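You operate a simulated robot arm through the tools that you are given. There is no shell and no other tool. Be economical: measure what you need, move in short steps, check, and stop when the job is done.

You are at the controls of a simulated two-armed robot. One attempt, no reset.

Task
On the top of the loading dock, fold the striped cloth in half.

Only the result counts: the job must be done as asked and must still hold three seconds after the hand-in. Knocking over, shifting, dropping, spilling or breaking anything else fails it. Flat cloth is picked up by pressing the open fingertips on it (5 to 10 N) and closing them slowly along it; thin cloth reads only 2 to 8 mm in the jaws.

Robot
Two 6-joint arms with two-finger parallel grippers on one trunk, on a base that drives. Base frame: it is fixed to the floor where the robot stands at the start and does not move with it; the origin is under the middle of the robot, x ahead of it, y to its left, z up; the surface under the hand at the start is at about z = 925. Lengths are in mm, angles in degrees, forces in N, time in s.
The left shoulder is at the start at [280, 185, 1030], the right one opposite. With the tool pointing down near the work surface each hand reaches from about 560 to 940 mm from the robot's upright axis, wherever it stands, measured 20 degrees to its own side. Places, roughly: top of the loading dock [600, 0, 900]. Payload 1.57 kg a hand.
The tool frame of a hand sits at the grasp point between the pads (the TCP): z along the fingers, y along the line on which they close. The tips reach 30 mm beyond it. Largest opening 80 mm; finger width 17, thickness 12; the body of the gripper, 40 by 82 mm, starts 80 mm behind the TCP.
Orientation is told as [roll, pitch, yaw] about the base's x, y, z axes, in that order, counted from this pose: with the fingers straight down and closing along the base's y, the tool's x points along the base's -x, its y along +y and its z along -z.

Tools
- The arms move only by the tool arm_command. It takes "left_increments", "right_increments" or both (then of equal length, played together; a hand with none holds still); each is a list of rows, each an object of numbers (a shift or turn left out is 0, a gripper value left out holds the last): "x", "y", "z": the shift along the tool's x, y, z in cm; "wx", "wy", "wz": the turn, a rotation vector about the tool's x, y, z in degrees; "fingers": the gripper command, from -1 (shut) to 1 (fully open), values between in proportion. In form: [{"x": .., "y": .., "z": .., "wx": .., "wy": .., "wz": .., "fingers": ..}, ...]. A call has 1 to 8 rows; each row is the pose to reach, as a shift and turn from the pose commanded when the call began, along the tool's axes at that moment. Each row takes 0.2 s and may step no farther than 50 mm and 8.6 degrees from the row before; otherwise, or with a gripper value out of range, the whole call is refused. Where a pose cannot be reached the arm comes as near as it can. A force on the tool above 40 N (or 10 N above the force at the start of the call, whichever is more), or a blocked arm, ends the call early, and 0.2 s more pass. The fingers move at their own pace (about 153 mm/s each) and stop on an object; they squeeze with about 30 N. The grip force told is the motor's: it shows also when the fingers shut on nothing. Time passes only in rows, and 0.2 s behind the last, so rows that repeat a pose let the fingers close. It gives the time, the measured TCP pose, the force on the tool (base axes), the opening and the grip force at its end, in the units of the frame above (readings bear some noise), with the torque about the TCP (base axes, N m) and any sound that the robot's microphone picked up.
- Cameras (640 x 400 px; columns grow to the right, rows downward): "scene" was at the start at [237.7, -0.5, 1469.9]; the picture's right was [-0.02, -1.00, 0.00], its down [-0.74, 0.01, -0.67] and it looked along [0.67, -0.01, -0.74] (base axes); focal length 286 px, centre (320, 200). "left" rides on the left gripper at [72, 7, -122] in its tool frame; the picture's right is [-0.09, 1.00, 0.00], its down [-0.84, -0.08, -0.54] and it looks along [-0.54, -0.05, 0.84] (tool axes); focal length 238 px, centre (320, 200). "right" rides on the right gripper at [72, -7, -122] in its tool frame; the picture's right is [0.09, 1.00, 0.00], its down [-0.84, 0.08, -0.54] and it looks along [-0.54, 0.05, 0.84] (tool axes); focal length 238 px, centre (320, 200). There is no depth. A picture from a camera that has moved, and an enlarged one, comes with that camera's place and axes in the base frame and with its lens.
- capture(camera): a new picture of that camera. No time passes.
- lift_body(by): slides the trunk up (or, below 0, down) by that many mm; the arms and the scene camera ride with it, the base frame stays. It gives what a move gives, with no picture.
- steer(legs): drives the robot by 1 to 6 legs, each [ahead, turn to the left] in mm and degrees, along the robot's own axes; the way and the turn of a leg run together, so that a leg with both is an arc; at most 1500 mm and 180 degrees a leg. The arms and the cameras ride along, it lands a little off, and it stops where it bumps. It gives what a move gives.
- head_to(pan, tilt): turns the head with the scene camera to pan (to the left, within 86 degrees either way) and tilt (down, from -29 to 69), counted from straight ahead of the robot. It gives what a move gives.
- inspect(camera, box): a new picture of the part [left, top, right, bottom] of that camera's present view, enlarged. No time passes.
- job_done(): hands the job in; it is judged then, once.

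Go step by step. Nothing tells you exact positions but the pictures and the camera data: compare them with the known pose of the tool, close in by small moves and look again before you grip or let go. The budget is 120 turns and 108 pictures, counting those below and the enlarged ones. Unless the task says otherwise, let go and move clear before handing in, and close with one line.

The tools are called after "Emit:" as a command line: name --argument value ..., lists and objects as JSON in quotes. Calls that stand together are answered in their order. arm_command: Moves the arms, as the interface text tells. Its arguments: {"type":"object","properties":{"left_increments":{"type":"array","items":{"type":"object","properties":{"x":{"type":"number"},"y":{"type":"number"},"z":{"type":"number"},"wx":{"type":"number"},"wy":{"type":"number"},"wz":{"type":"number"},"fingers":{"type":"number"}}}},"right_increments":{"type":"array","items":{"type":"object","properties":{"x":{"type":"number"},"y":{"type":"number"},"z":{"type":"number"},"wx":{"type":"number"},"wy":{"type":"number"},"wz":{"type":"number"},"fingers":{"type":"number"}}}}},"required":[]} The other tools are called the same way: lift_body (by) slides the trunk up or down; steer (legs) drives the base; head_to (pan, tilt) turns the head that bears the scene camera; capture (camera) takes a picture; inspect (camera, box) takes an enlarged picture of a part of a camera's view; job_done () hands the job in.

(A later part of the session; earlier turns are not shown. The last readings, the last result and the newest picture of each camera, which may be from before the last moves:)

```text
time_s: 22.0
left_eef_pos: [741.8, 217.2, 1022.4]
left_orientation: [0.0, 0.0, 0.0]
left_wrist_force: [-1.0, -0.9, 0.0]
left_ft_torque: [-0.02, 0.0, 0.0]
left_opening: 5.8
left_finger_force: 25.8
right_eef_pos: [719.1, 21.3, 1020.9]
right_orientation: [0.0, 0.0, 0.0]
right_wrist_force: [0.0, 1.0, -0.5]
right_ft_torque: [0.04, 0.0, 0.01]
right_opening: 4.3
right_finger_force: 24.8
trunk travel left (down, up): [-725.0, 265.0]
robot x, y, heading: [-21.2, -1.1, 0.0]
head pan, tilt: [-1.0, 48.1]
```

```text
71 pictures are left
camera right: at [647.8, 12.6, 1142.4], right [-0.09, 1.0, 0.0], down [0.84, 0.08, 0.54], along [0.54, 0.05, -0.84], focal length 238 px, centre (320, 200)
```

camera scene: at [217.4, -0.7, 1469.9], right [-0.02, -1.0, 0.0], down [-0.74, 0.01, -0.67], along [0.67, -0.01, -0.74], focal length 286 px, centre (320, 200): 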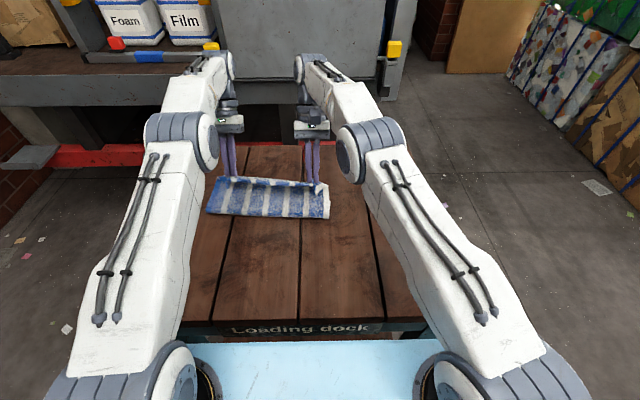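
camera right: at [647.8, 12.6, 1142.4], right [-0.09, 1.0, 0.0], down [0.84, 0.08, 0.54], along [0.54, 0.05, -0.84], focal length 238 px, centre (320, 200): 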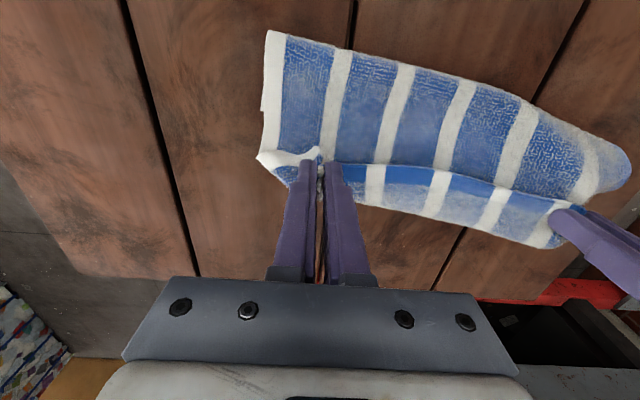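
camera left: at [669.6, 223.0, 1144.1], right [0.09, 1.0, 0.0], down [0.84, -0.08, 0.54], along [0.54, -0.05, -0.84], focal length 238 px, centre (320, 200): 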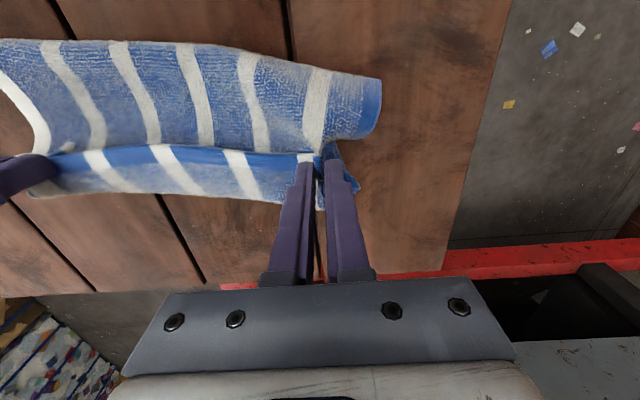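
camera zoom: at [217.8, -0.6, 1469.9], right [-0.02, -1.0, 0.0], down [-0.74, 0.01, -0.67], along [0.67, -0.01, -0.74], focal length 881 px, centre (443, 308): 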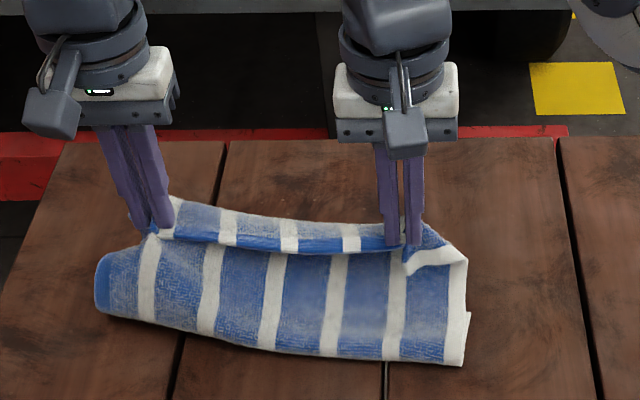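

Left has two layers. I'll open it and lift it clear, then unroll with the right hand alone.

Emit:
arm_command --left_increments '[{"fingers": -0.5}, {"fingers": 0}, {"z": -2}, {"z": -6}, {"z": -9}]' --right_increments '[{}, {}, {"z": -1}, {"z": -3}, {"z": -4}]'

Emit:
capture --camera "left"

Emit:
inspect --camera "scene" --box '[180, 100, 380, 230]'

```text
time_s: 23.2
left_eef_pos: [741.0, 217.6, 1111.6]
left_orientation: [-0.1, 0.0, 0.1]
left_wrist_force: [0.3, -0.3, 0.3]
left_ft_torque: [-0.01, -0.03, -0.01]
left_opening: 40.0
left_finger_force: 0.1
right_eef_pos: [718.3, 19.8, 1059.4]
right_orientation: [0.0, 0.1, 0.0]
right_wrist_force: [-0.1, 1.0, 0.3]
right_ft_torque: [0.01, 0.01, 0.04]
right_opening: 4.3
right_finger_force: 25.0
trunk travel left (down, up): [-725.0, 265.0]
robot x, y, heading: [-24.3, -0.1, -0.1]
head pan, tilt: [-1.0, 48.1]
```

```text
70 pictures are left
camera left: at [669.7, 223.4, 1234.3], right [0.09, 1.0, 0.0], down [0.84, -0.08, 0.54], along [0.54, -0.05, -0.84], focal length 238 px, centre (320, 200)
```

left: 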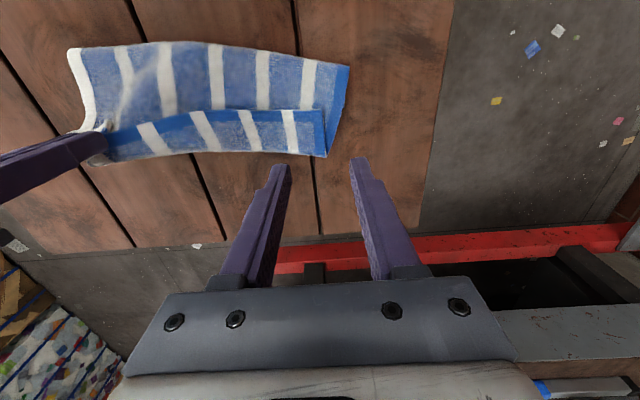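

```text
3.08 times, centred on (280, 165) of scene
camera zoom: at [217.9, -0.6, 1469.8], right [-0.02, -1.0, 0.0], down [-0.74, 0.01, -0.67], along [0.67, -0.01, -0.74], focal length 881 px, centre (443, 308)
```

zoom: 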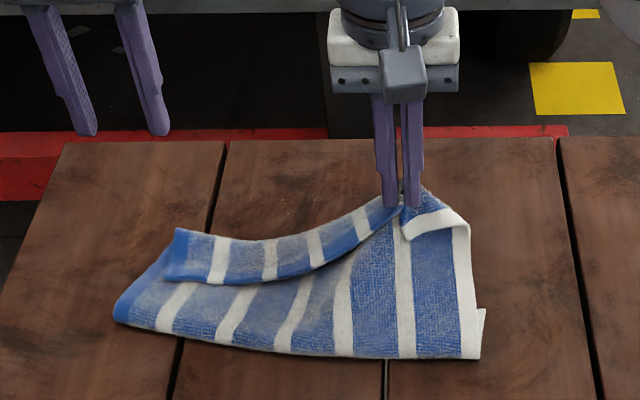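

Right holds just the hem. I'll carry it back toward the robot to unroll the cloth.

Emit:
arm_command --right_increments '[{"x": 2, "z": -2}, {"x": 5, "z": -3.5}, {"x": 8.5, "z": -4}, {"x": 12, "z": -3.5}, {"x": 15, "z": -1.5}, {"x": 18, "z": 1.5}, {"x": 20.5, "z": 4.5}, {"x": 21.5, "z": 7.5}]'

Emit:
capture --camera "left"

Emit:
capture --camera "scene"

```text
time_s: 25.0
left_eef_pos: [742.5, 217.5, 1110.3]
left_orientation: [0.0, 0.0, -0.1]
left_wrist_force: [0.3, -0.1, 0.2]
left_ft_torque: [0.02, -0.01, -0.02]
left_opening: 40.0
left_finger_force: 0.1
right_eef_pos: [504.3, 20.1, 985.6]
right_orientation: [0.1, 0.1, 0.0]
right_wrist_force: [0.4, 0.0, 0.4]
right_ft_torque: [0.0, 0.01, 0.0]
right_opening: 3.8
right_finger_force: 24.9
trunk travel left (down, up): [-725.0, 265.0]
robot x, y, heading: [-19.0, 0.3, 0.2]
head pan, tilt: [-1.0, 48.1]
```

```text
68 pictures are left
camera left: at [669.8, 223.2, 1233.9], right [0.09, 1.0, 0.0], down [0.84, -0.08, 0.54], along [0.54, -0.05, -0.84], focal length 238 px, centre (320, 200)
```

left: 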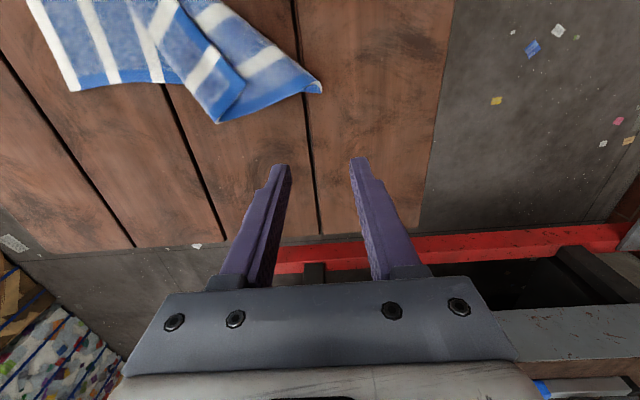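

```text
67 pictures are left
camera scene: at [217.7, -0.7, 1469.9], right [-0.02, -1.0, 0.0], down [-0.74, 0.01, -0.67], along [0.67, -0.01, -0.74], focal length 286 px, centre (320, 200)
```

scene: 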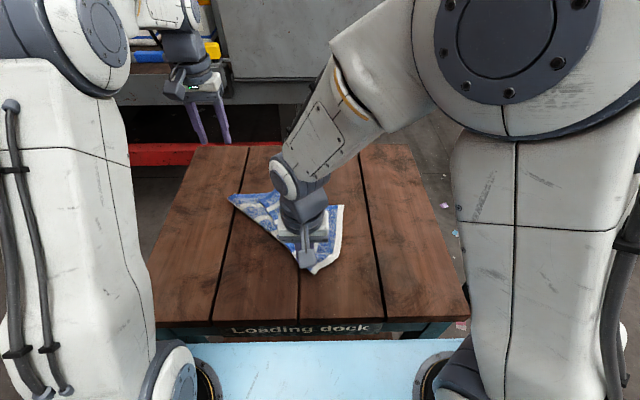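

The right side unrolled; the left side is still folded diagonally. I'll bring the left hand back for a better view.

Emit:
arm_command --left_increments '[{"x": 4, "y": 1, "z": -1}, {"x": 8, "y": 2, "z": -3}, {"x": 12, "y": 3, "z": -5}, {"x": 16, "y": 4, "z": -7}, {"x": 18, "y": 4, "z": -8}, {"x": 18, "y": 4, "z": -8}]'

Emit:
capture --camera "left"

```text
time_s: 26.4
left_eef_pos: [560.9, 257.5, 1191.6]
left_orientation: [0.0, 0.0, 0.0]
left_wrist_force: [0.2, 0.0, -0.1]
left_ft_torque: [0.01, -0.01, -0.01]
left_opening: 40.0
left_finger_force: 0.0
right_eef_pos: [504.4, 20.2, 985.5]
right_orientation: [0.0, 0.0, 0.1]
right_wrist_force: [0.6, 0.8, 0.2]
right_ft_torque: [0.02, -0.01, 0.03]
right_opening: 4.1
right_finger_force: 24.9
trunk travel left (down, up): [-725.0, 265.0]
robot x, y, heading: [-17.7, 0.4, -0.2]
head pan, tilt: [-1.0, 48.1]
```

```text
66 pictures are left
camera left: at [489.3, 263.5, 1314.2], right [0.09, 1.0, 0.0], down [0.84, -0.08, 0.54], along [0.54, -0.05, -0.84], focal length 238 px, centre (320, 200)
```

left: 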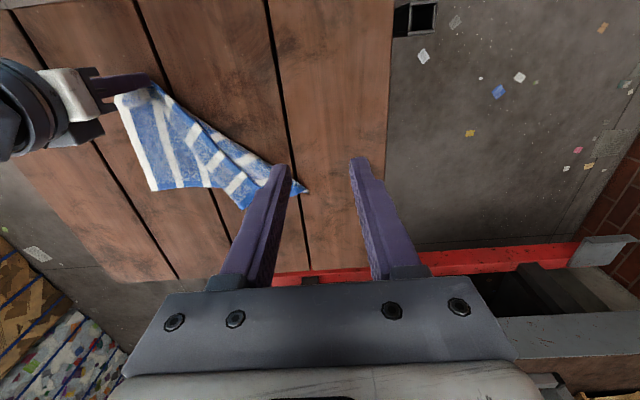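

Emit:
inspect --camera "left" --box '[90, 70, 330, 220]'

Emit:
inspect --camera "scene" --box '[210, 160, 370, 290]'

```text
2.67 times, centred on (210, 145) of left
camera zoom: at [489.3, 263.5, 1314.2], right [0.09, 1.0, 0.0], down [0.84, -0.08, 0.54], along [0.54, -0.05, -0.84], focal length 636 px, centre (613, 347)
```

zoom: 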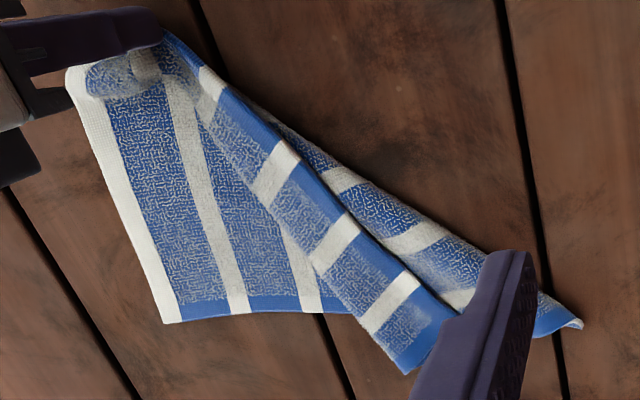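

```text
3.08 times, centred on (290, 225) of scene
camera zoom: at [217.7, -0.7, 1469.9], right [-0.02, -1.0, 0.0], down [-0.74, 0.01, -0.67], along [0.67, -0.01, -0.74], focal length 881 px, centre (412, 123)
```

zoom: 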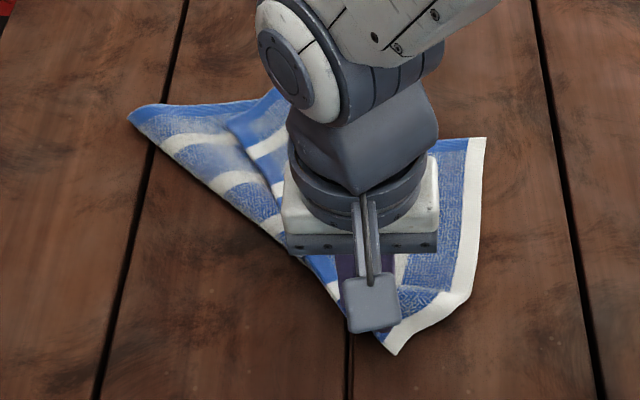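

The near-left corner is at about (697,122), at the end of the rolled strip. I'll position the left hand above that strip end.

Emit:
arm_command --left_increments '[{"x": -3, "y": -3, "z": 1, "fingers": -0.4}, {"x": -6, "y": -6, "z": 2}, {"x": -9, "y": -9, "z": 4}, {"x": -12, "y": -12, "z": 6}, {"x": -12.9, "y": -14.1, "z": 9}, {"x": -12.9, "y": -14.1, "z": 13}, {"x": -12.9, "y": -14.1, "z": 17}, {"x": -12.9, "y": -14.1, "z": 20}]'

Emit:
capture --camera "left"

Emit:
capture --camera "scene"

```text
time_s: 28.2
left_eef_pos: [689.7, 115.8, 991.4]
left_orientation: [-0.1, 0.0, 0.0]
left_wrist_force: [-0.5, 0.6, -0.6]
left_ft_torque: [0.0, 0.0, 0.02]
left_opening: 24.0
left_finger_force: 0.0
right_eef_pos: [504.7, 19.9, 984.8]
right_orientation: [0.0, 0.0, 0.0]
right_wrist_force: [-0.2, 0.1, -0.7]
right_ft_torque: [-0.05, -0.02, 0.01]
right_opening: 4.5
right_finger_force: 25.6
trunk travel left (down, up): [-725.0, 265.0]
robot x, y, heading: [-17.4, 0.2, -0.1]
head pan, tilt: [-1.0, 48.1]
```

```text
63 pictures are left
camera left: at [617.6, 122.0, 1114.4], right [0.09, 1.0, 0.0], down [0.84, -0.08, 0.54], along [0.54, -0.05, -0.84], focal length 238 px, centre (320, 200)
```

left: 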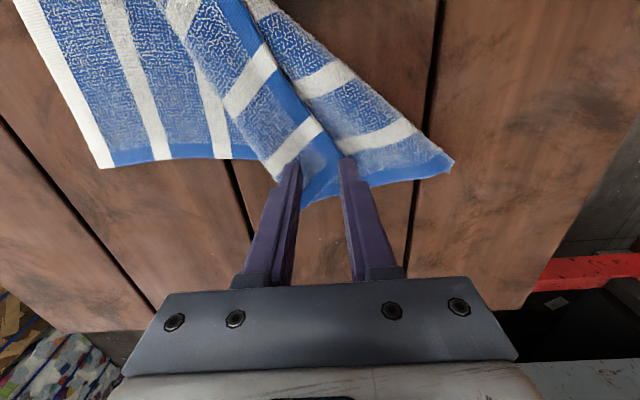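

```text
62 pictures are left
camera scene: at [217.8, -0.6, 1469.9], right [-0.02, -1.0, 0.0], down [-0.74, 0.01, -0.67], along [0.67, -0.01, -0.74], focal length 286 px, centre (320, 200)
```

scene: 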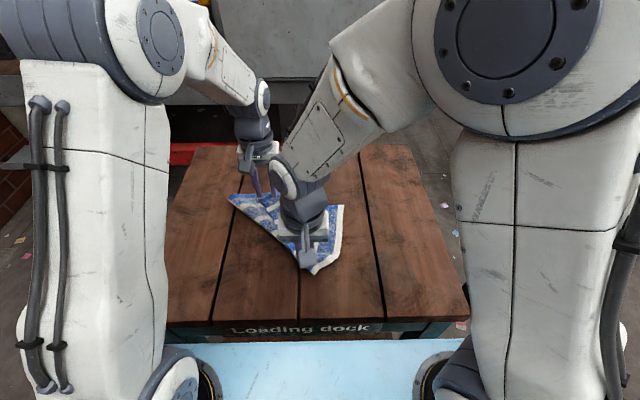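

Emit:
inspect --camera "left" --box '[220, 90, 470, 240]'

```text
2.56 times, centred on (345, 165) of left
camera zoom: at [617.6, 122.0, 1114.4], right [0.09, 1.0, 0.0], down [0.84, -0.08, 0.54], along [0.54, -0.05, -0.84], focal length 610 px, centre (256, 290)
```

zoom: 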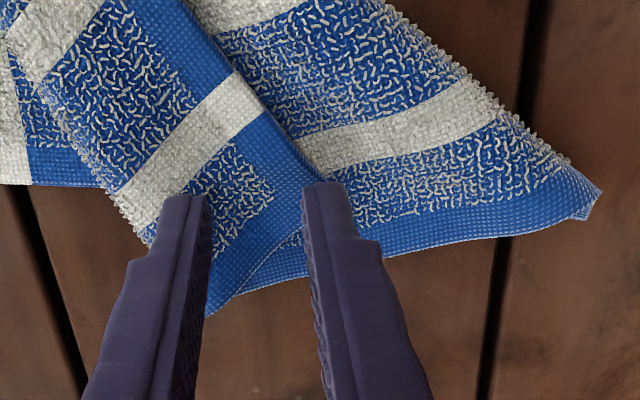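

The near-left corner is at about (711,129). I'll aim to pinch at (702,103), fully on the strip, and descend lightly.

Emit:
arm_command --left_increments '[{"x": -1.2, "y": -1.3, "z": 0.6}, {"x": -1.2, "y": -1.3, "z": 1.2}, {"x": -1.2, "y": -1.3, "z": 1.8}, {"x": -1.2, "y": -1.3, "z": 2.2}, {"x": -1.2, "y": -1.3, "z": 2.5}, {"x": -1.2, "y": -1.3, "z": 2.5}]'

Emit:
capture --camera "left"

```text
time_s: 29.6
left_eef_pos: [702.2, 103.7, 966.5]
left_orientation: [-0.1, 0.0, 0.0]
left_wrist_force: [-0.8, 0.5, 1.5]
left_ft_torque: [-0.01, 0.0, 0.01]
left_opening: 24.0
left_finger_force: 0.2
right_eef_pos: [504.5, 19.7, 985.6]
right_orientation: [0.0, 0.0, 0.0]
right_wrist_force: [0.3, -0.3, -0.1]
right_ft_torque: [0.04, 0.02, 0.04]
right_opening: 3.9
right_finger_force: 24.4
trunk travel left (down, up): [-725.0, 265.0]
robot x, y, heading: [-21.6, -0.5, 0.0]
head pan, tilt: [-1.0, 48.1]
```

```text
60 pictures are left
camera left: at [630.2, 109.3, 1089.1], right [0.09, 1.0, 0.0], down [0.84, -0.08, 0.54], along [0.54, -0.05, -0.84], focal length 238 px, centre (320, 200)
```

left: 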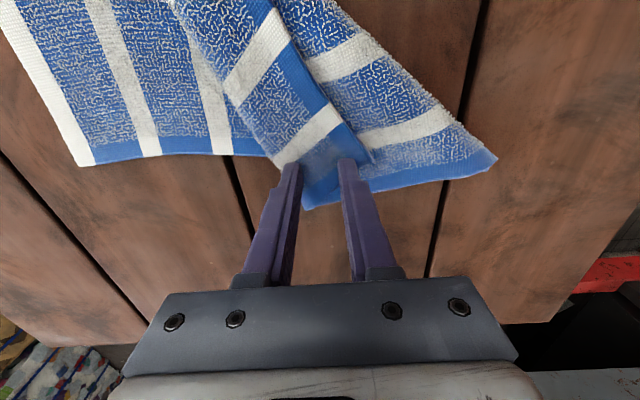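

Emit:
arm_command --left_increments '[{"z": 0.2}, {"z": 0.4}, {"z": 0.4}]'

```text
time_s: 30.4
left_eef_pos: [701.7, 103.0, 963.0]
left_orientation: [0.0, 0.0, 0.0]
left_wrist_force: [-1.4, 0.5, 8.1]
left_ft_torque: [0.04, 0.11, -0.02]
left_opening: 24.2
left_finger_force: 0.3
right_eef_pos: [504.2, 19.8, 986.5]
right_orientation: [-0.1, 0.0, 0.1]
right_wrist_force: [0.5, -0.3, 0.3]
right_ft_torque: [0.02, -0.01, 0.06]
right_opening: 4.4
right_finger_force: 25.5
trunk travel left (down, up): [-725.0, 265.0]
robot x, y, heading: [-21.0, -0.8, 0.1]
head pan, tilt: [-1.0, 48.1]
```

Contact 8 N. I'll back off slightly and close slowly.

Emit:
arm_command --left_increments '[{"z": -0.1, "fingers": -0.45}, {"z": -0.1, "fingers": -0.55}, {"z": -0.1, "fingers": -0.65}, {"z": -0.1, "fingers": -0.75}, {"z": -0.1, "fingers": -0.85}, {"z": -0.1, "fingers": -1}, {"z": -0.1, "fingers": -1}]'

Emit:
capture --camera "left"

```text
time_s: 32.0
left_eef_pos: [702.4, 102.7, 964.0]
left_orientation: [0.0, 0.0, 0.0]
left_wrist_force: [-0.9, -0.6, 5.1]
left_ft_torque: [0.02, 0.07, 0.0]
left_opening: 5.2
left_finger_force: 25.3
right_eef_pos: [506.4, 20.9, 985.8]
right_orientation: [0.0, -0.1, 0.0]
right_wrist_force: [1.1, -0.1, 0.4]
right_ft_torque: [-0.01, 0.0, 0.02]
right_opening: 3.9
right_finger_force: 25.3
trunk travel left (down, up): [-725.0, 265.0]
robot x, y, heading: [-19.1, -1.0, 0.1]
head pan, tilt: [-1.0, 48.1]
```

```text
59 pictures are left
camera left: at [630.3, 109.2, 1086.1], right [0.09, 1.0, 0.0], down [0.84, -0.08, 0.54], along [0.54, -0.05, -0.84], focal length 238 px, centre (320, 200)
```

left: 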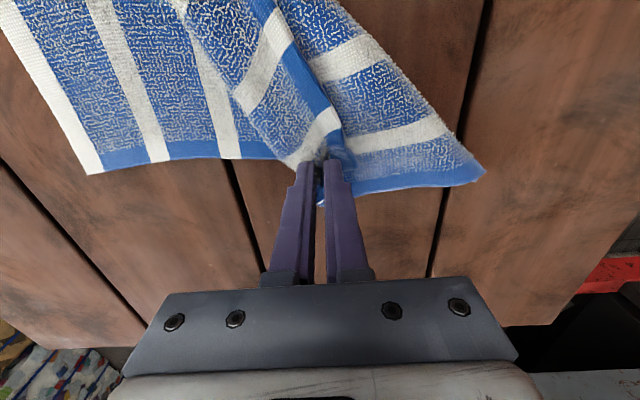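

Emit:
arm_command --left_increments '[{"z": -2}, {"z": -4}, {"z": -7}, {"z": -7}]'

Emit:
inspect --camera "left" --box '[100, 0, 560, 280]'

```text
time_s: 33.0
left_eef_pos: [702.7, 103.5, 1033.0]
left_orientation: [-0.1, -0.1, 0.0]
left_wrist_force: [-0.1, 0.1, -0.4]
left_ft_torque: [0.02, 0.02, 0.02]
left_opening: 5.1
left_finger_force: 25.6
right_eef_pos: [504.1, 21.1, 985.4]
right_orientation: [0.1, 0.0, -0.2]
right_wrist_force: [0.5, 0.3, 1.4]
right_ft_torque: [0.02, -0.05, 0.0]
right_opening: 4.0
right_finger_force: 24.7
trunk travel left (down, up): [-725.0, 265.0]
robot x, y, heading: [-18.6, -0.9, -0.1]
head pan, tilt: [-1.0, 48.1]
```

```text
1.39 times, centred on (330, 140) of left
camera zoom: at [631.1, 109.2, 1155.1], right [0.09, 1.0, 0.0], down [0.84, -0.08, 0.54], along [0.54, -0.05, -0.84], focal length 332 px, centre (306, 284)
```

zoom: 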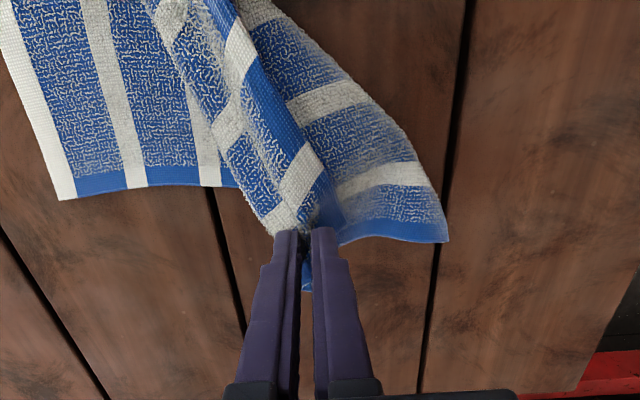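

I'll carry the corner left and back while lifting, to see whether it unrolls.

Emit:
arm_command --left_increments '[{"x": 1, "y": 1.5, "z": -3}, {"x": 3, "y": 4, "z": -5}, {"x": 5, "y": 7, "z": -7}, {"x": 8, "y": 9.5, "z": -8}, {"x": 11, "y": 11.5, "z": -8}, {"x": 11, "y": 11.5, "z": -8}]'

Emit:
capture --camera "left"

Emit:
inspect --camera "scene" --box '[160, 100, 400, 290]'

```text
time_s: 34.4
left_eef_pos: [591.6, 218.4, 1112.5]
left_orientation: [0.0, 0.1, 0.0]
left_wrist_force: [-5.1, -11.8, -8.5]
left_ft_torque: [-0.41, 0.16, -0.01]
left_opening: 3.8
left_finger_force: 24.9
right_eef_pos: [506.1, 21.8, 986.3]
right_orientation: [0.2, -0.2, -0.1]
right_wrist_force: [4.3, 12.0, 8.0]
right_ft_torque: [0.41, -0.24, 0.06]
right_opening: 4.1
right_finger_force: 24.8
trunk travel left (down, up): [-725.0, 265.0]
robot x, y, heading: [-24.0, -2.4, 0.0]
head pan, tilt: [-1.0, 48.1]
```

```text
57 pictures are left
camera left: at [519.5, 223.9, 1235.3], right [0.09, 1.0, 0.0], down [0.84, -0.08, 0.54], along [0.54, -0.05, -0.84], focal length 238 px, centre (320, 200)
```

left: 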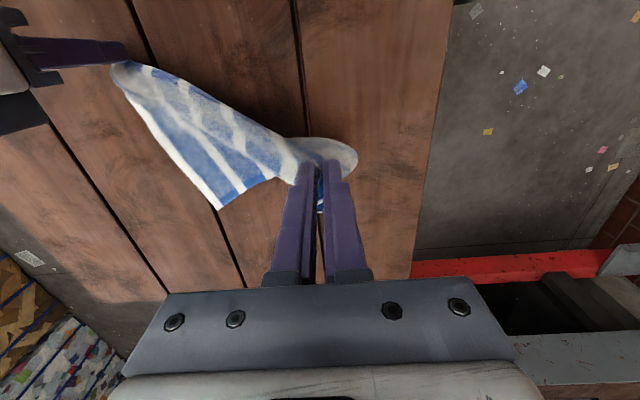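

```text
2.11 times, centred on (280, 195) of scene
camera zoom: at [217.7, -0.6, 1469.9], right [-0.02, -1.0, 0.0], down [-0.74, 0.01, -0.67], along [0.67, -0.01, -0.74], focal length 603 px, centre (404, 210)
```

zoom: 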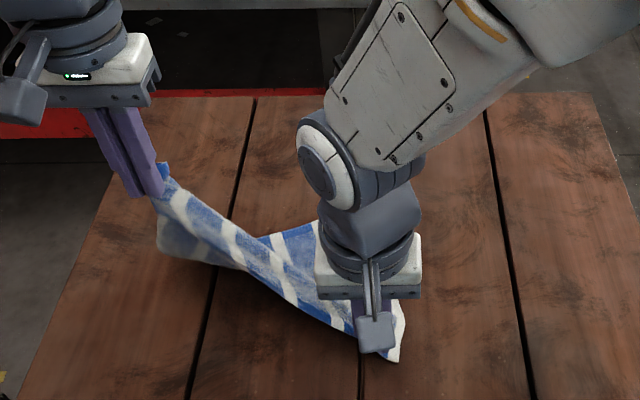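

The cloth is taut between the hands. I'll lift both to the same height so the cloth hangs and unrolls. Then I can lay it down in two halves with the grip facing the natural way.

Emit:
arm_command --right_increments '[{"x": -1.4, "z": -3.4}, {"x": -2.8, "z": -6.8}, {"x": -4.2, "z": -10.2}, {"x": -5.6, "z": -13.6}, {"x": -7, "z": -17}, {"x": -8.4, "z": -20.4}, {"x": -8.4, "z": -23}, {"x": -8.4, "z": -23}]' --left_increments '[{"y": -0.5, "z": 0}, {"y": -0.5, "z": 0}, {"y": -0.5, "z": 0}, {"y": -0.5, "z": -2}, {"y": -0.5, "z": -5}, {"y": -0.5, "z": -8}, {"y": -0.5, "z": -10.5}, {"y": -0.5, "z": -10.5}]'

Emit:
capture --camera "left"

Emit:
capture --camera "scene"

Emit:
capture --camera "right"

```text
time_s: 36.2
left_eef_pos: [590.6, 213.7, 1218.8]
left_orientation: [0.0, -0.1, 0.0]
left_wrist_force: [0.0, -0.4, -0.4]
left_ft_torque: [-0.05, 0.02, 0.0]
left_opening: 3.4
left_finger_force: 24.4
right_eef_pos: [587.7, 19.8, 1215.5]
right_orientation: [0.0, 0.0, -0.1]
right_wrist_force: [-0.6, 0.1, 0.9]
right_ft_torque: [0.0, -0.02, 0.03]
right_opening: 3.9
right_finger_force: 24.8
trunk travel left (down, up): [-725.0, 265.0]
robot x, y, heading: [-21.1, 1.2, -0.2]
head pan, tilt: [-1.0, 48.1]
```

```text
55 pictures are left
camera left: at [519.6, 218.5, 1341.1], right [0.09, 1.0, 0.0], down [0.84, -0.08, 0.54], along [0.54, -0.05, -0.84], focal length 238 px, centre (320, 200)
```

left: 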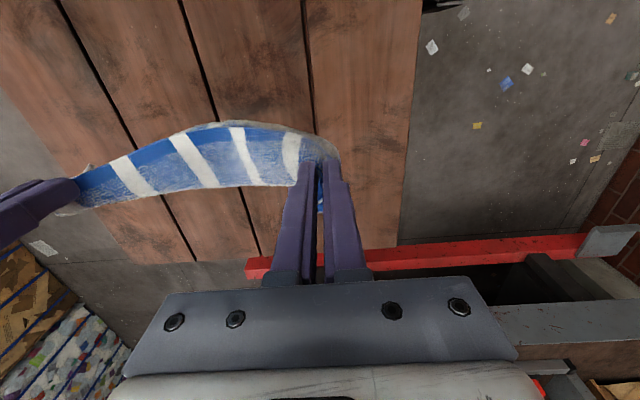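

```text
54 pictures are left
camera scene: at [217.8, -0.7, 1469.9], right [-0.02, -1.0, 0.0], down [-0.74, 0.01, -0.67], along [0.67, -0.01, -0.74], focal length 286 px, centre (320, 200)
```

scene: 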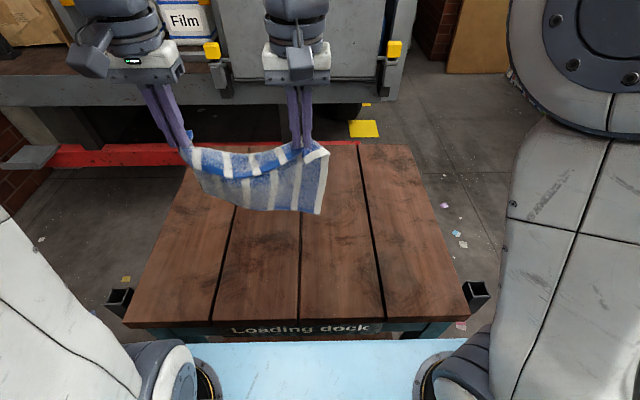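

```text
53 pictures are left
camera right: at [516.5, 12.3, 1337.9], right [-0.09, 1.0, 0.0], down [0.84, 0.08, 0.54], along [0.54, 0.05, -0.84], focal length 238 px, centre (320, 200)
```

right: 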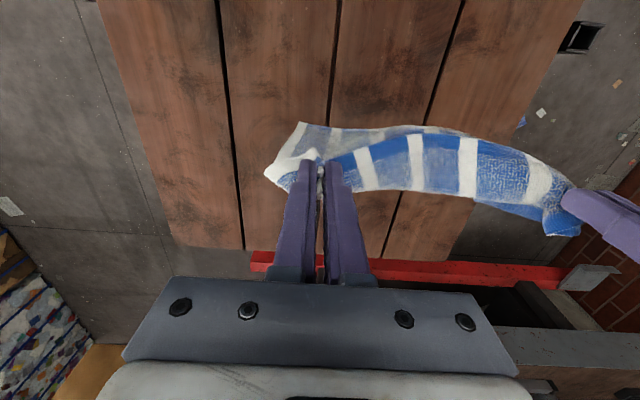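

Emit:
inspect --camera "scene" --box '[150, 90, 370, 240]'

Emit:
inspect --camera "right" --box '[250, 100, 610, 300]'

```text
2.67 times, centred on (260, 165) of scene
camera zoom: at [217.8, -0.7, 1469.9], right [-0.02, -1.0, 0.0], down [-0.74, 0.01, -0.67], along [0.67, -0.01, -0.74], focal length 764 px, centre (480, 293)
```

zoom: 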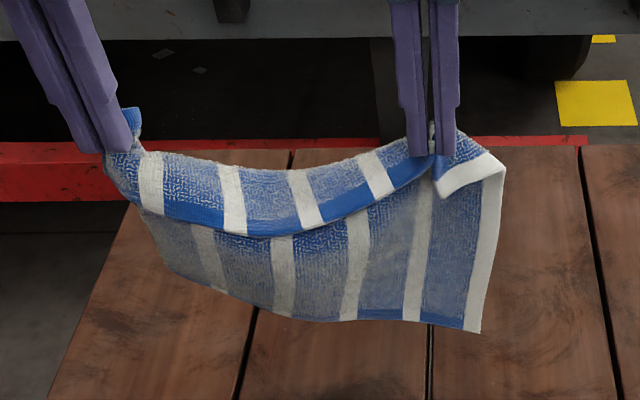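

```text
1.78 times, centred on (430, 200) of right
camera zoom: at [516.5, 12.3, 1337.9], right [-0.09, 1.0, 0.0], down [0.84, 0.08, 0.54], along [0.54, 0.05, -0.84], focal length 424 px, centre (124, 200)
```

zoom: 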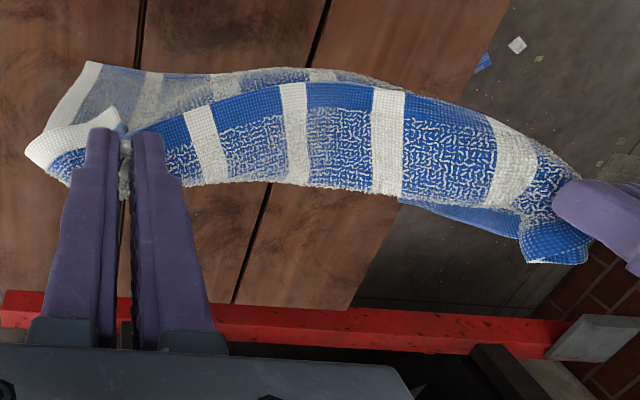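

The left hand holds both left-side corners, with a U-loop hanging between them. I'll lower so the right side lays out flat and the left loop lands between, then release the left so the corners fall apart.

Emit:
arm_command --right_increments '[{"x": -3, "z": 0.5}, {"x": -6, "z": 1}, {"x": -9, "z": 2}, {"x": -12, "z": 3}, {"x": -12.7, "z": 4}, {"x": -12.7, "z": 4}]' --left_increments '[{"x": -1.5, "z": 1}, {"x": -3, "z": 2.5}, {"x": -4.5, "z": 4.5}, {"x": -6, "z": 7}, {"x": -6, "z": 9}, {"x": -6, "z": 9}]'

Emit:
arm_command --right_increments '[{"x": 1, "z": 2.5}, {"x": 3.5, "z": 5.5}, {"x": 7, "z": 8.5}, {"x": 11, "z": 11.5}, {"x": 14.5, "z": 14}, {"x": 18, "z": 16.5}, {"x": 20.5, "z": 18.5}, {"x": 21.5, "z": 19.5}]' --left_increments '[{"x": 0.3, "z": 1.5}, {"x": 0.7, "z": 3}, {"x": 1.2, "z": 4.5}, {"x": 1.8, "z": 6}, {"x": 2.5, "z": 7.5}, {"x": 3, "z": 9}, {"x": 3.3, "z": 10}, {"x": 3.3, "z": 10.5}]'

Emit:
capture --camera "left"

Emit:
inspect --camera "scene" --box '[150, 110, 370, 290]'

```text
time_s: 37.6
left_eef_pos: [652.4, 213.7, 1128.4]
left_orientation: [0.0, -0.1, -0.1]
left_wrist_force: [-0.1, -0.9, 0.7]
left_ft_torque: [-0.02, 0.05, 0.03]
left_opening: 3.5
left_finger_force: 24.2
right_eef_pos: [716.0, 21.9, 1175.6]
right_orientation: [0.0, -0.1, -0.1]
right_wrist_force: [0.2, -0.1, -1.1]
right_ft_torque: [0.02, 0.03, 0.04]
right_opening: 4.3
right_finger_force: 24.9
trunk travel left (down, up): [-725.0, 265.0]
robot x, y, heading: [-22.4, 3.5, 0.0]
head pan, tilt: [-1.0, 48.1]
```

```text
time_s: 39.4
left_eef_pos: [618.8, 213.9, 1022.7]
left_orientation: [0.0, 0.0, -0.1]
left_wrist_force: [-1.2, -1.6, 0.1]
left_ft_torque: [-0.08, 0.03, 0.0]
left_opening: 3.6
left_finger_force: 24.7
right_eef_pos: [500.3, 20.7, 980.2]
right_orientation: [0.2, 0.0, 0.1]
right_wrist_force: [1.5, 1.5, -0.7]
right_ft_torque: [0.03, -0.02, 0.02]
right_opening: 4.2
right_finger_force: 24.9
trunk travel left (down, up): [-725.0, 265.0]
robot x, y, heading: [-19.6, -2.5, -0.1]
head pan, tilt: [-1.0, 48.1]
```

```text
50 pictures are left
camera left: at [547.1, 218.9, 1145.9], right [0.09, 1.0, 0.0], down [0.84, -0.08, 0.54], along [0.54, -0.05, -0.84], focal length 238 px, centre (320, 200)
```

left: 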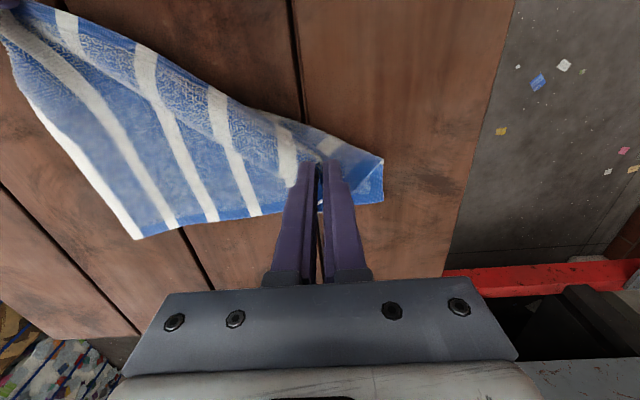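

```text
2.22 times, centred on (260, 200) of scene
camera zoom: at [217.8, -0.7, 1469.9], right [-0.02, -1.0, 0.0], down [-0.74, 0.01, -0.67], along [0.67, -0.01, -0.74], focal length 636 px, centre (453, 200)
```

zoom: 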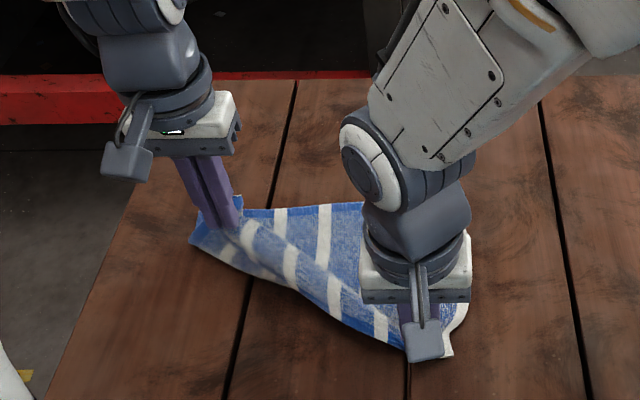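

The far edge lies open now. I'll carry the left corner back toward the robot to flatten the cloth.

Emit:
arm_command --left_increments '[{"x": 2, "y": 0.2, "z": -1.5}, {"x": 4.5, "y": 0.4, "z": -2}, {"x": 7, "y": 0.6, "z": -1.5}, {"x": 9, "y": 0.8, "z": 0.5}, {"x": 10.5, "y": 1, "z": 2.5}, {"x": 10.8, "y": 1, "z": 4.5}, {"x": 10.8, "y": 1, "z": 4.5}]'

Emit:
capture --camera "left"

Emit:
inspect --camera "scene" --box '[150, 110, 370, 290]'

```text
time_s: 41.0
left_eef_pos: [511.7, 223.5, 978.2]
left_orientation: [-0.1, 0.0, 0.0]
left_wrist_force: [0.2, 0.2, -0.2]
left_ft_torque: [-0.04, 0.05, 0.01]
left_opening: 3.5
left_finger_force: 24.6
right_eef_pos: [502.3, 21.1, 981.1]
right_orientation: [-0.1, 0.0, 0.0]
right_wrist_force: [0.1, 0.0, 1.0]
right_ft_torque: [0.03, -0.01, 0.02]
right_opening: 4.1
right_finger_force: 24.8
trunk travel left (down, up): [-725.0, 265.0]
robot x, y, heading: [-20.2, -2.9, 0.1]
head pan, tilt: [-1.0, 48.1]
```

```text
48 pictures are left
camera left: at [439.3, 228.8, 1100.8], right [0.09, 1.0, 0.0], down [0.84, -0.08, 0.54], along [0.54, -0.05, -0.84], focal length 238 px, centre (320, 200)
```

left: 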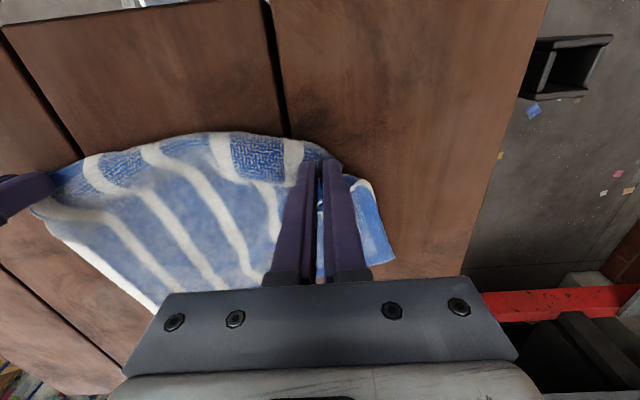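

```text
2.22 times, centred on (260, 200) of scene
camera zoom: at [217.9, -0.6, 1469.8], right [-0.02, -1.0, 0.0], down [-0.74, 0.01, -0.67], along [0.67, -0.01, -0.74], focal length 636 px, centre (453, 200)
```

zoom: 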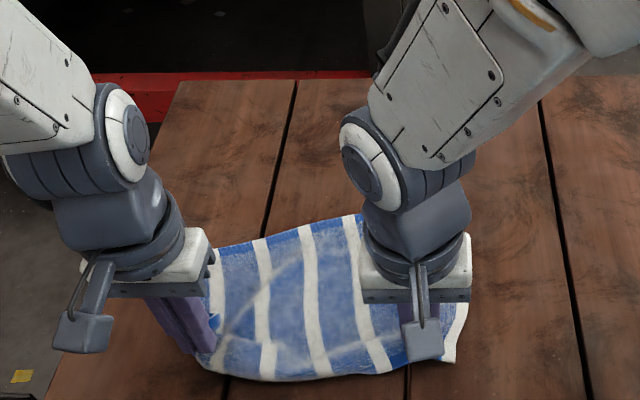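

The left grip is on the side some way from the corner. I'll release the left, clear it, and look.

Emit:
arm_command --left_increments '[{"z": 1.0}, {"z": 1.0, "fingers": -0.6}, {"z": 1.0, "fingers": -0.1}, {"z": -2}, {"z": -6}, {"x": 1, "y": 3, "z": -10}, {"x": 2, "y": 6, "z": -14}, {"x": 2, "y": 6, "z": -18}]'

Emit:
capture --camera "left"

Emit:
inspect --camera "scene" --box '[150, 110, 370, 290]'

```text
refused: row 6 steps farther than a row can; nothing moved
```

```text
46 pictures are left
camera left: at [439.3, 228.8, 1100.8], right [0.09, 1.0, 0.0], down [0.84, -0.08, 0.54], along [0.54, -0.05, -0.84], focal length 238 px, centre (320, 200)
```

left: 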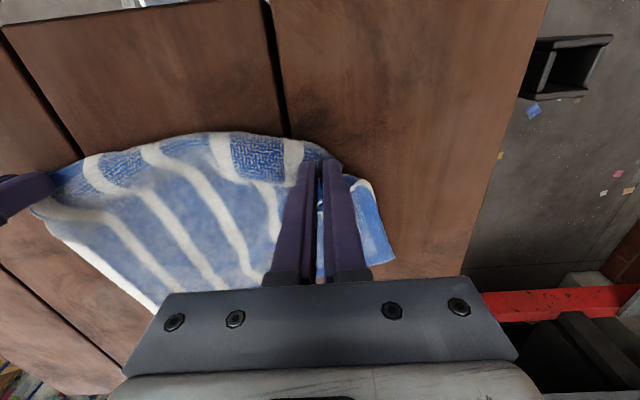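

```text
2.22 times, centred on (260, 200) of scene
camera zoom: at [217.9, -0.6, 1469.8], right [-0.02, -1.0, 0.0], down [-0.74, 0.01, -0.67], along [0.67, -0.01, -0.74], focal length 636 px, centre (453, 200)
```

zoom: 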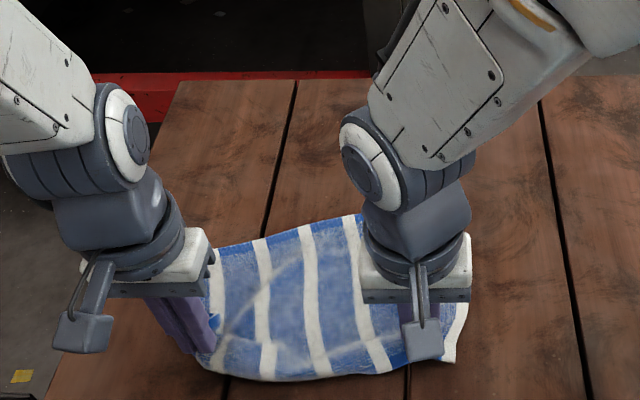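

A row was too long; I'll resend with shorter steps.

Emit:
arm_command --left_increments '[{"z": 1.0}, {"z": 1.0, "fingers": -0.6}, {"z": 1.0, "fingers": -0.1}, {"z": -2}, {"z": -6}, {"x": 0.5, "y": 2, "z": -10}, {"x": 1, "y": 4, "z": -14}, {"x": 1, "y": 4, "z": -18}]'

Emit:
capture --camera "left"

Emit:
inspect --camera "scene" --box '[150, 110, 370, 290]'

```text
time_s: 42.8
left_eef_pos: [500.7, 265.2, 1158.2]
left_orientation: [-0.1, -0.1, -0.2]
left_wrist_force: [0.0, 0.4, -0.5]
left_ft_torque: [-0.04, 0.02, -0.01]
left_opening: 36.0
left_finger_force: 0.1
right_eef_pos: [500.5, 21.1, 980.7]
right_orientation: [0.0, 0.1, 0.0]
right_wrist_force: [0.7, 0.3, 0.0]
right_ft_torque: [0.03, 0.01, 0.04]
right_opening: 4.0
right_finger_force: 24.7
trunk travel left (down, up): [-725.0, 265.0]
robot x, y, heading: [-20.3, -2.3, 0.2]
head pan, tilt: [-1.0, 48.1]
```

```text
44 pictures are left
camera left: at [429.1, 270.5, 1281.1], right [0.09, 1.0, 0.0], down [0.84, -0.08, 0.54], along [0.54, -0.05, -0.84], focal length 238 px, centre (320, 200)
```

left: 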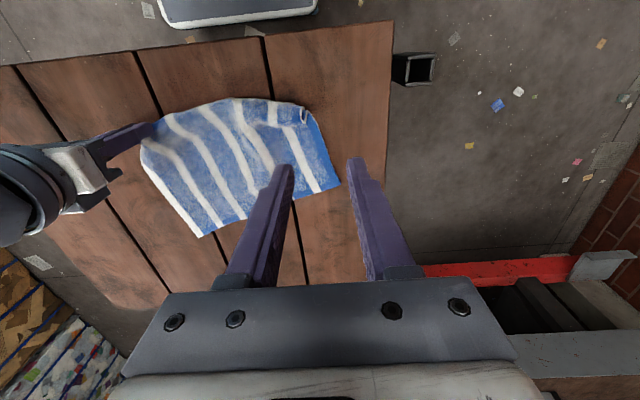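

```text
2.22 times, centred on (260, 200) of scene
camera zoom: at [218.0, -0.5, 1469.8], right [-0.02, -1.0, 0.0], down [-0.74, 0.01, -0.67], along [0.67, -0.01, -0.74], focal length 636 px, centre (453, 200)
```

zoom: 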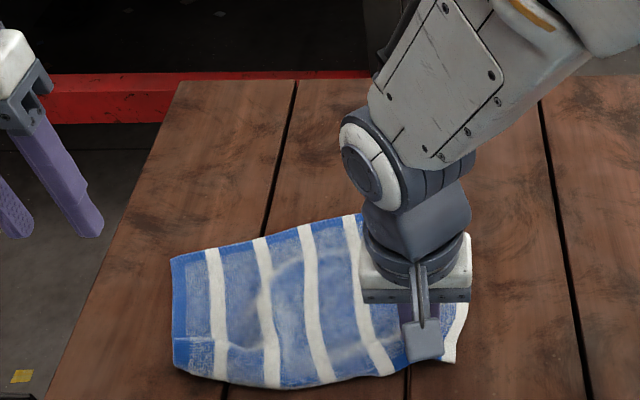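

Emit:
inspect --camera "left" --box '[120, 80, 360, 250]'

```text
2.35 times, centred on (240, 165) of left
camera zoom: at [429.1, 270.5, 1281.1], right [0.09, 1.0, 0.0], down [0.84, -0.08, 0.54], along [0.54, -0.05, -0.84], focal length 561 px, centre (508, 282)
```

zoom: 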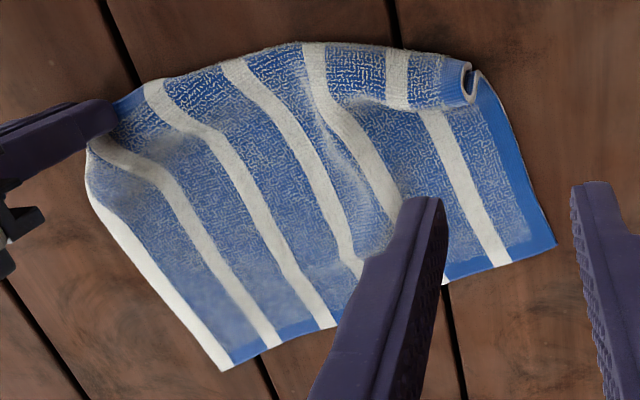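

The near-left corner is tucked underneath. Best plan: release the right and take the two far corners (about (627,286) and (719,8)). Lifting them makes the cloth hang straight, and then I fold it by laying it down in two halves.

Emit:
arm_command --right_increments '[{"z": 1.0}, {"z": 1.0, "fingers": -0.6}, {"z": 1.0, "fingers": -0.2}, {"z": -2}, {"z": -5}, {"x": -2, "z": -8}, {"x": -5, "z": -10, "wz": -6}, {"x": -9, "y": 0.5, "z": -10, "wz": -12}]' --left_increments '[{"x": -1, "z": 0}, {"x": -4, "z": 0, "fingers": -0.2}, {"x": -7, "z": 0, "wz": -4}, {"x": -10, "y": -1, "z": 1, "wz": -8}, {"x": -12.6, "y": -1.6, "z": 3, "wz": -12}, {"x": -12.6, "y": -1.6, "z": 6, "wz": -18}, {"x": -12.6, "y": -1.6, "z": 10, "wz": -18}, {"x": -12.6, "y": -1.6, "z": 14.3, "wz": -18}]'

Emit:
capture --camera "left"

Emit:
capture --camera "scene"

```text
time_s: 44.6
left_eef_pos: [628.3, 247.6, 1016.3]
left_orientation: [0.0, 0.0, 18.1]
left_wrist_force: [-0.6, -0.6, -0.3]
left_ft_torque: [0.02, -0.02, 0.01]
left_opening: 31.8
left_finger_force: 0.0
right_eef_pos: [590.8, 24.2, 1081.4]
right_orientation: [0.1, 0.0, 12.1]
right_wrist_force: [-0.4, 0.5, 0.4]
right_ft_torque: [0.04, 0.0, 0.0]
right_opening: 32.1
right_finger_force: 0.0
trunk travel left (down, up): [-725.0, 265.0]
robot x, y, heading: [-21.1, -1.6, 0.2]
head pan, tilt: [-1.0, 48.1]
```

```text
41 pictures are left
camera left: at [557.8, 230.5, 1138.5], right [-0.22, 0.98, 0.0], down [0.82, 0.18, 0.54], along [0.53, 0.12, -0.84], focal length 238 px, centre (320, 200)
```

left: 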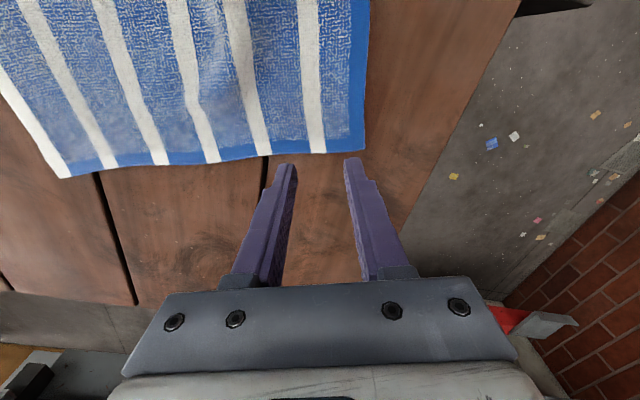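

```text
40 pictures are left
camera scene: at [217.3, -0.8, 1469.9], right [-0.02, -1.0, 0.0], down [-0.74, 0.01, -0.67], along [0.67, -0.01, -0.74], focal length 286 px, centre (320, 200)
```

scene: 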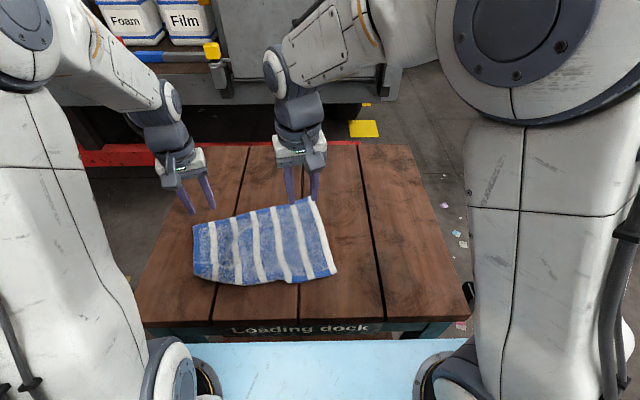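

Far corners confirmed at about (629,290) and (717,8). I'll position the right hand and lower both to just above the cloth.

Emit:
arm_command --right_increments '[{"x": -3.5, "y": -0.3, "z": 0, "wz": -2}, {"x": -7, "y": -0.6, "z": 1, "wz": -4}, {"x": -10.4, "y": -0.8, "z": 4, "wz": -6}, {"x": -10.4, "y": -0.8, "z": 8, "wz": -6}, {"x": -10.4, "y": -0.8, "z": 11.2, "wz": -6}, {"x": -10.4, "y": -0.8, "z": 11.2, "wz": -6}]' --left_increments '[{}, {"z": 1}, {"z": 2}, {"z": 3.5}, {"z": 4.7}, {"z": 4.7}]'

Emit:
capture --camera "right"

Emit:
capture --camera "left"

```text
time_s: 46.0
left_eef_pos: [628.0, 247.7, 968.1]
left_orientation: [0.0, 0.0, 18.0]
left_wrist_force: [0.1, 0.2, -0.1]
left_ft_torque: [0.02, 0.0, -0.03]
left_opening: 31.9
left_finger_force: 0.0
right_eef_pos: [695.1, 40.9, 968.4]
right_orientation: [-0.1, 0.1, 18.0]
right_wrist_force: [0.6, -0.5, -0.7]
right_ft_torque: [-0.01, 0.0, -0.02]
right_opening: 32.1
right_finger_force: 0.1
trunk travel left (down, up): [-725.0, 265.0]
robot x, y, heading: [-17.4, -2.3, -0.1]
head pan, tilt: [-1.0, 48.1]
```

```text
39 pictures are left
camera right: at [627.6, 9.6, 1090.2], right [-0.4, 0.92, 0.0], down [0.77, 0.33, 0.54], along [0.5, 0.21, -0.84], focal length 238 px, centre (320, 200)
```

right: 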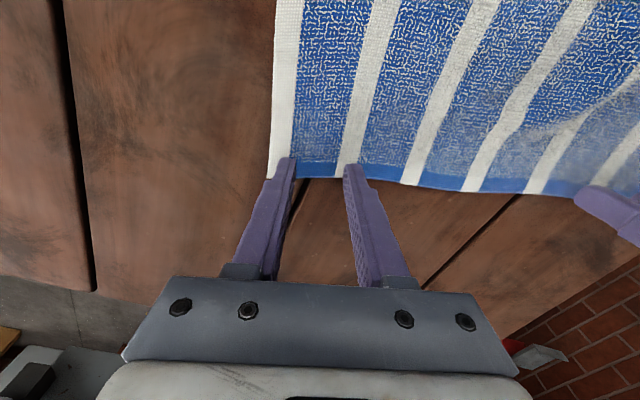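

```text
38 pictures are left
camera left: at [557.1, 230.6, 1090.9], right [-0.22, 0.98, 0.0], down [0.82, 0.18, 0.54], along [0.53, 0.12, -0.84], focal length 238 px, centre (320, 200)
```

left: 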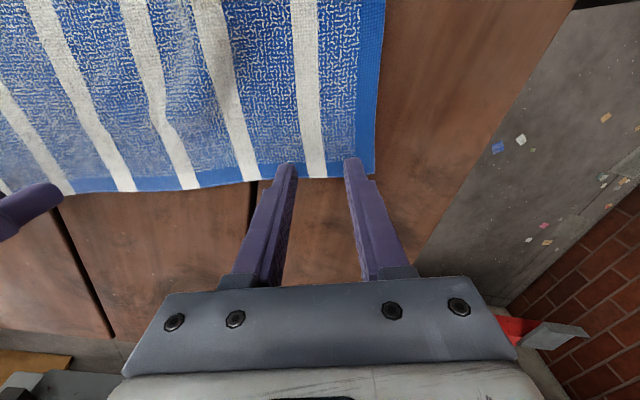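

Both are at the far edge. I'll nudge them inward slightly and press.

Emit:
arm_command --right_increments '[{"x": 0.4, "y": 0.8, "z": 0.1}, {"x": 0.4, "y": 0.8, "z": 0.5}, {"x": 0.4, "y": 0.8, "z": 0.8}, {"x": 0.4, "y": 0.8, "z": 0.95}, {"x": 0.4, "y": 0.8, "z": 0.95}]' --left_increments '[{"x": 0.4, "y": -0.5, "z": 0.1}, {"x": 0.4, "y": -0.5, "z": 0.5}, {"x": 0.4, "y": -0.5, "z": 0.8}, {"x": 0.4, "y": -0.5, "z": 0.95}, {"x": 0.4, "y": -0.5, "z": 0.95}]'

```text
time_s: 47.2
left_eef_pos: [625.4, 241.4, 958.3]
left_orientation: [0.0, 0.0, 18.0]
left_wrist_force: [-1.0, -0.6, 4.7]
left_ft_torque: [-0.05, 0.01, -0.02]
left_opening: 31.9
left_finger_force: 0.0
right_eef_pos: [687.6, 46.2, 959.7]
right_orientation: [0.0, 0.0, 18.0]
right_wrist_force: [-0.1, -0.4, 1.6]
right_ft_torque: [-0.07, 0.0, 0.0]
right_opening: 31.9
right_finger_force: 0.0
trunk travel left (down, up): [-725.0, 265.0]
robot x, y, heading: [-21.5, -0.3, -0.3]
head pan, tilt: [-1.0, 48.1]
```

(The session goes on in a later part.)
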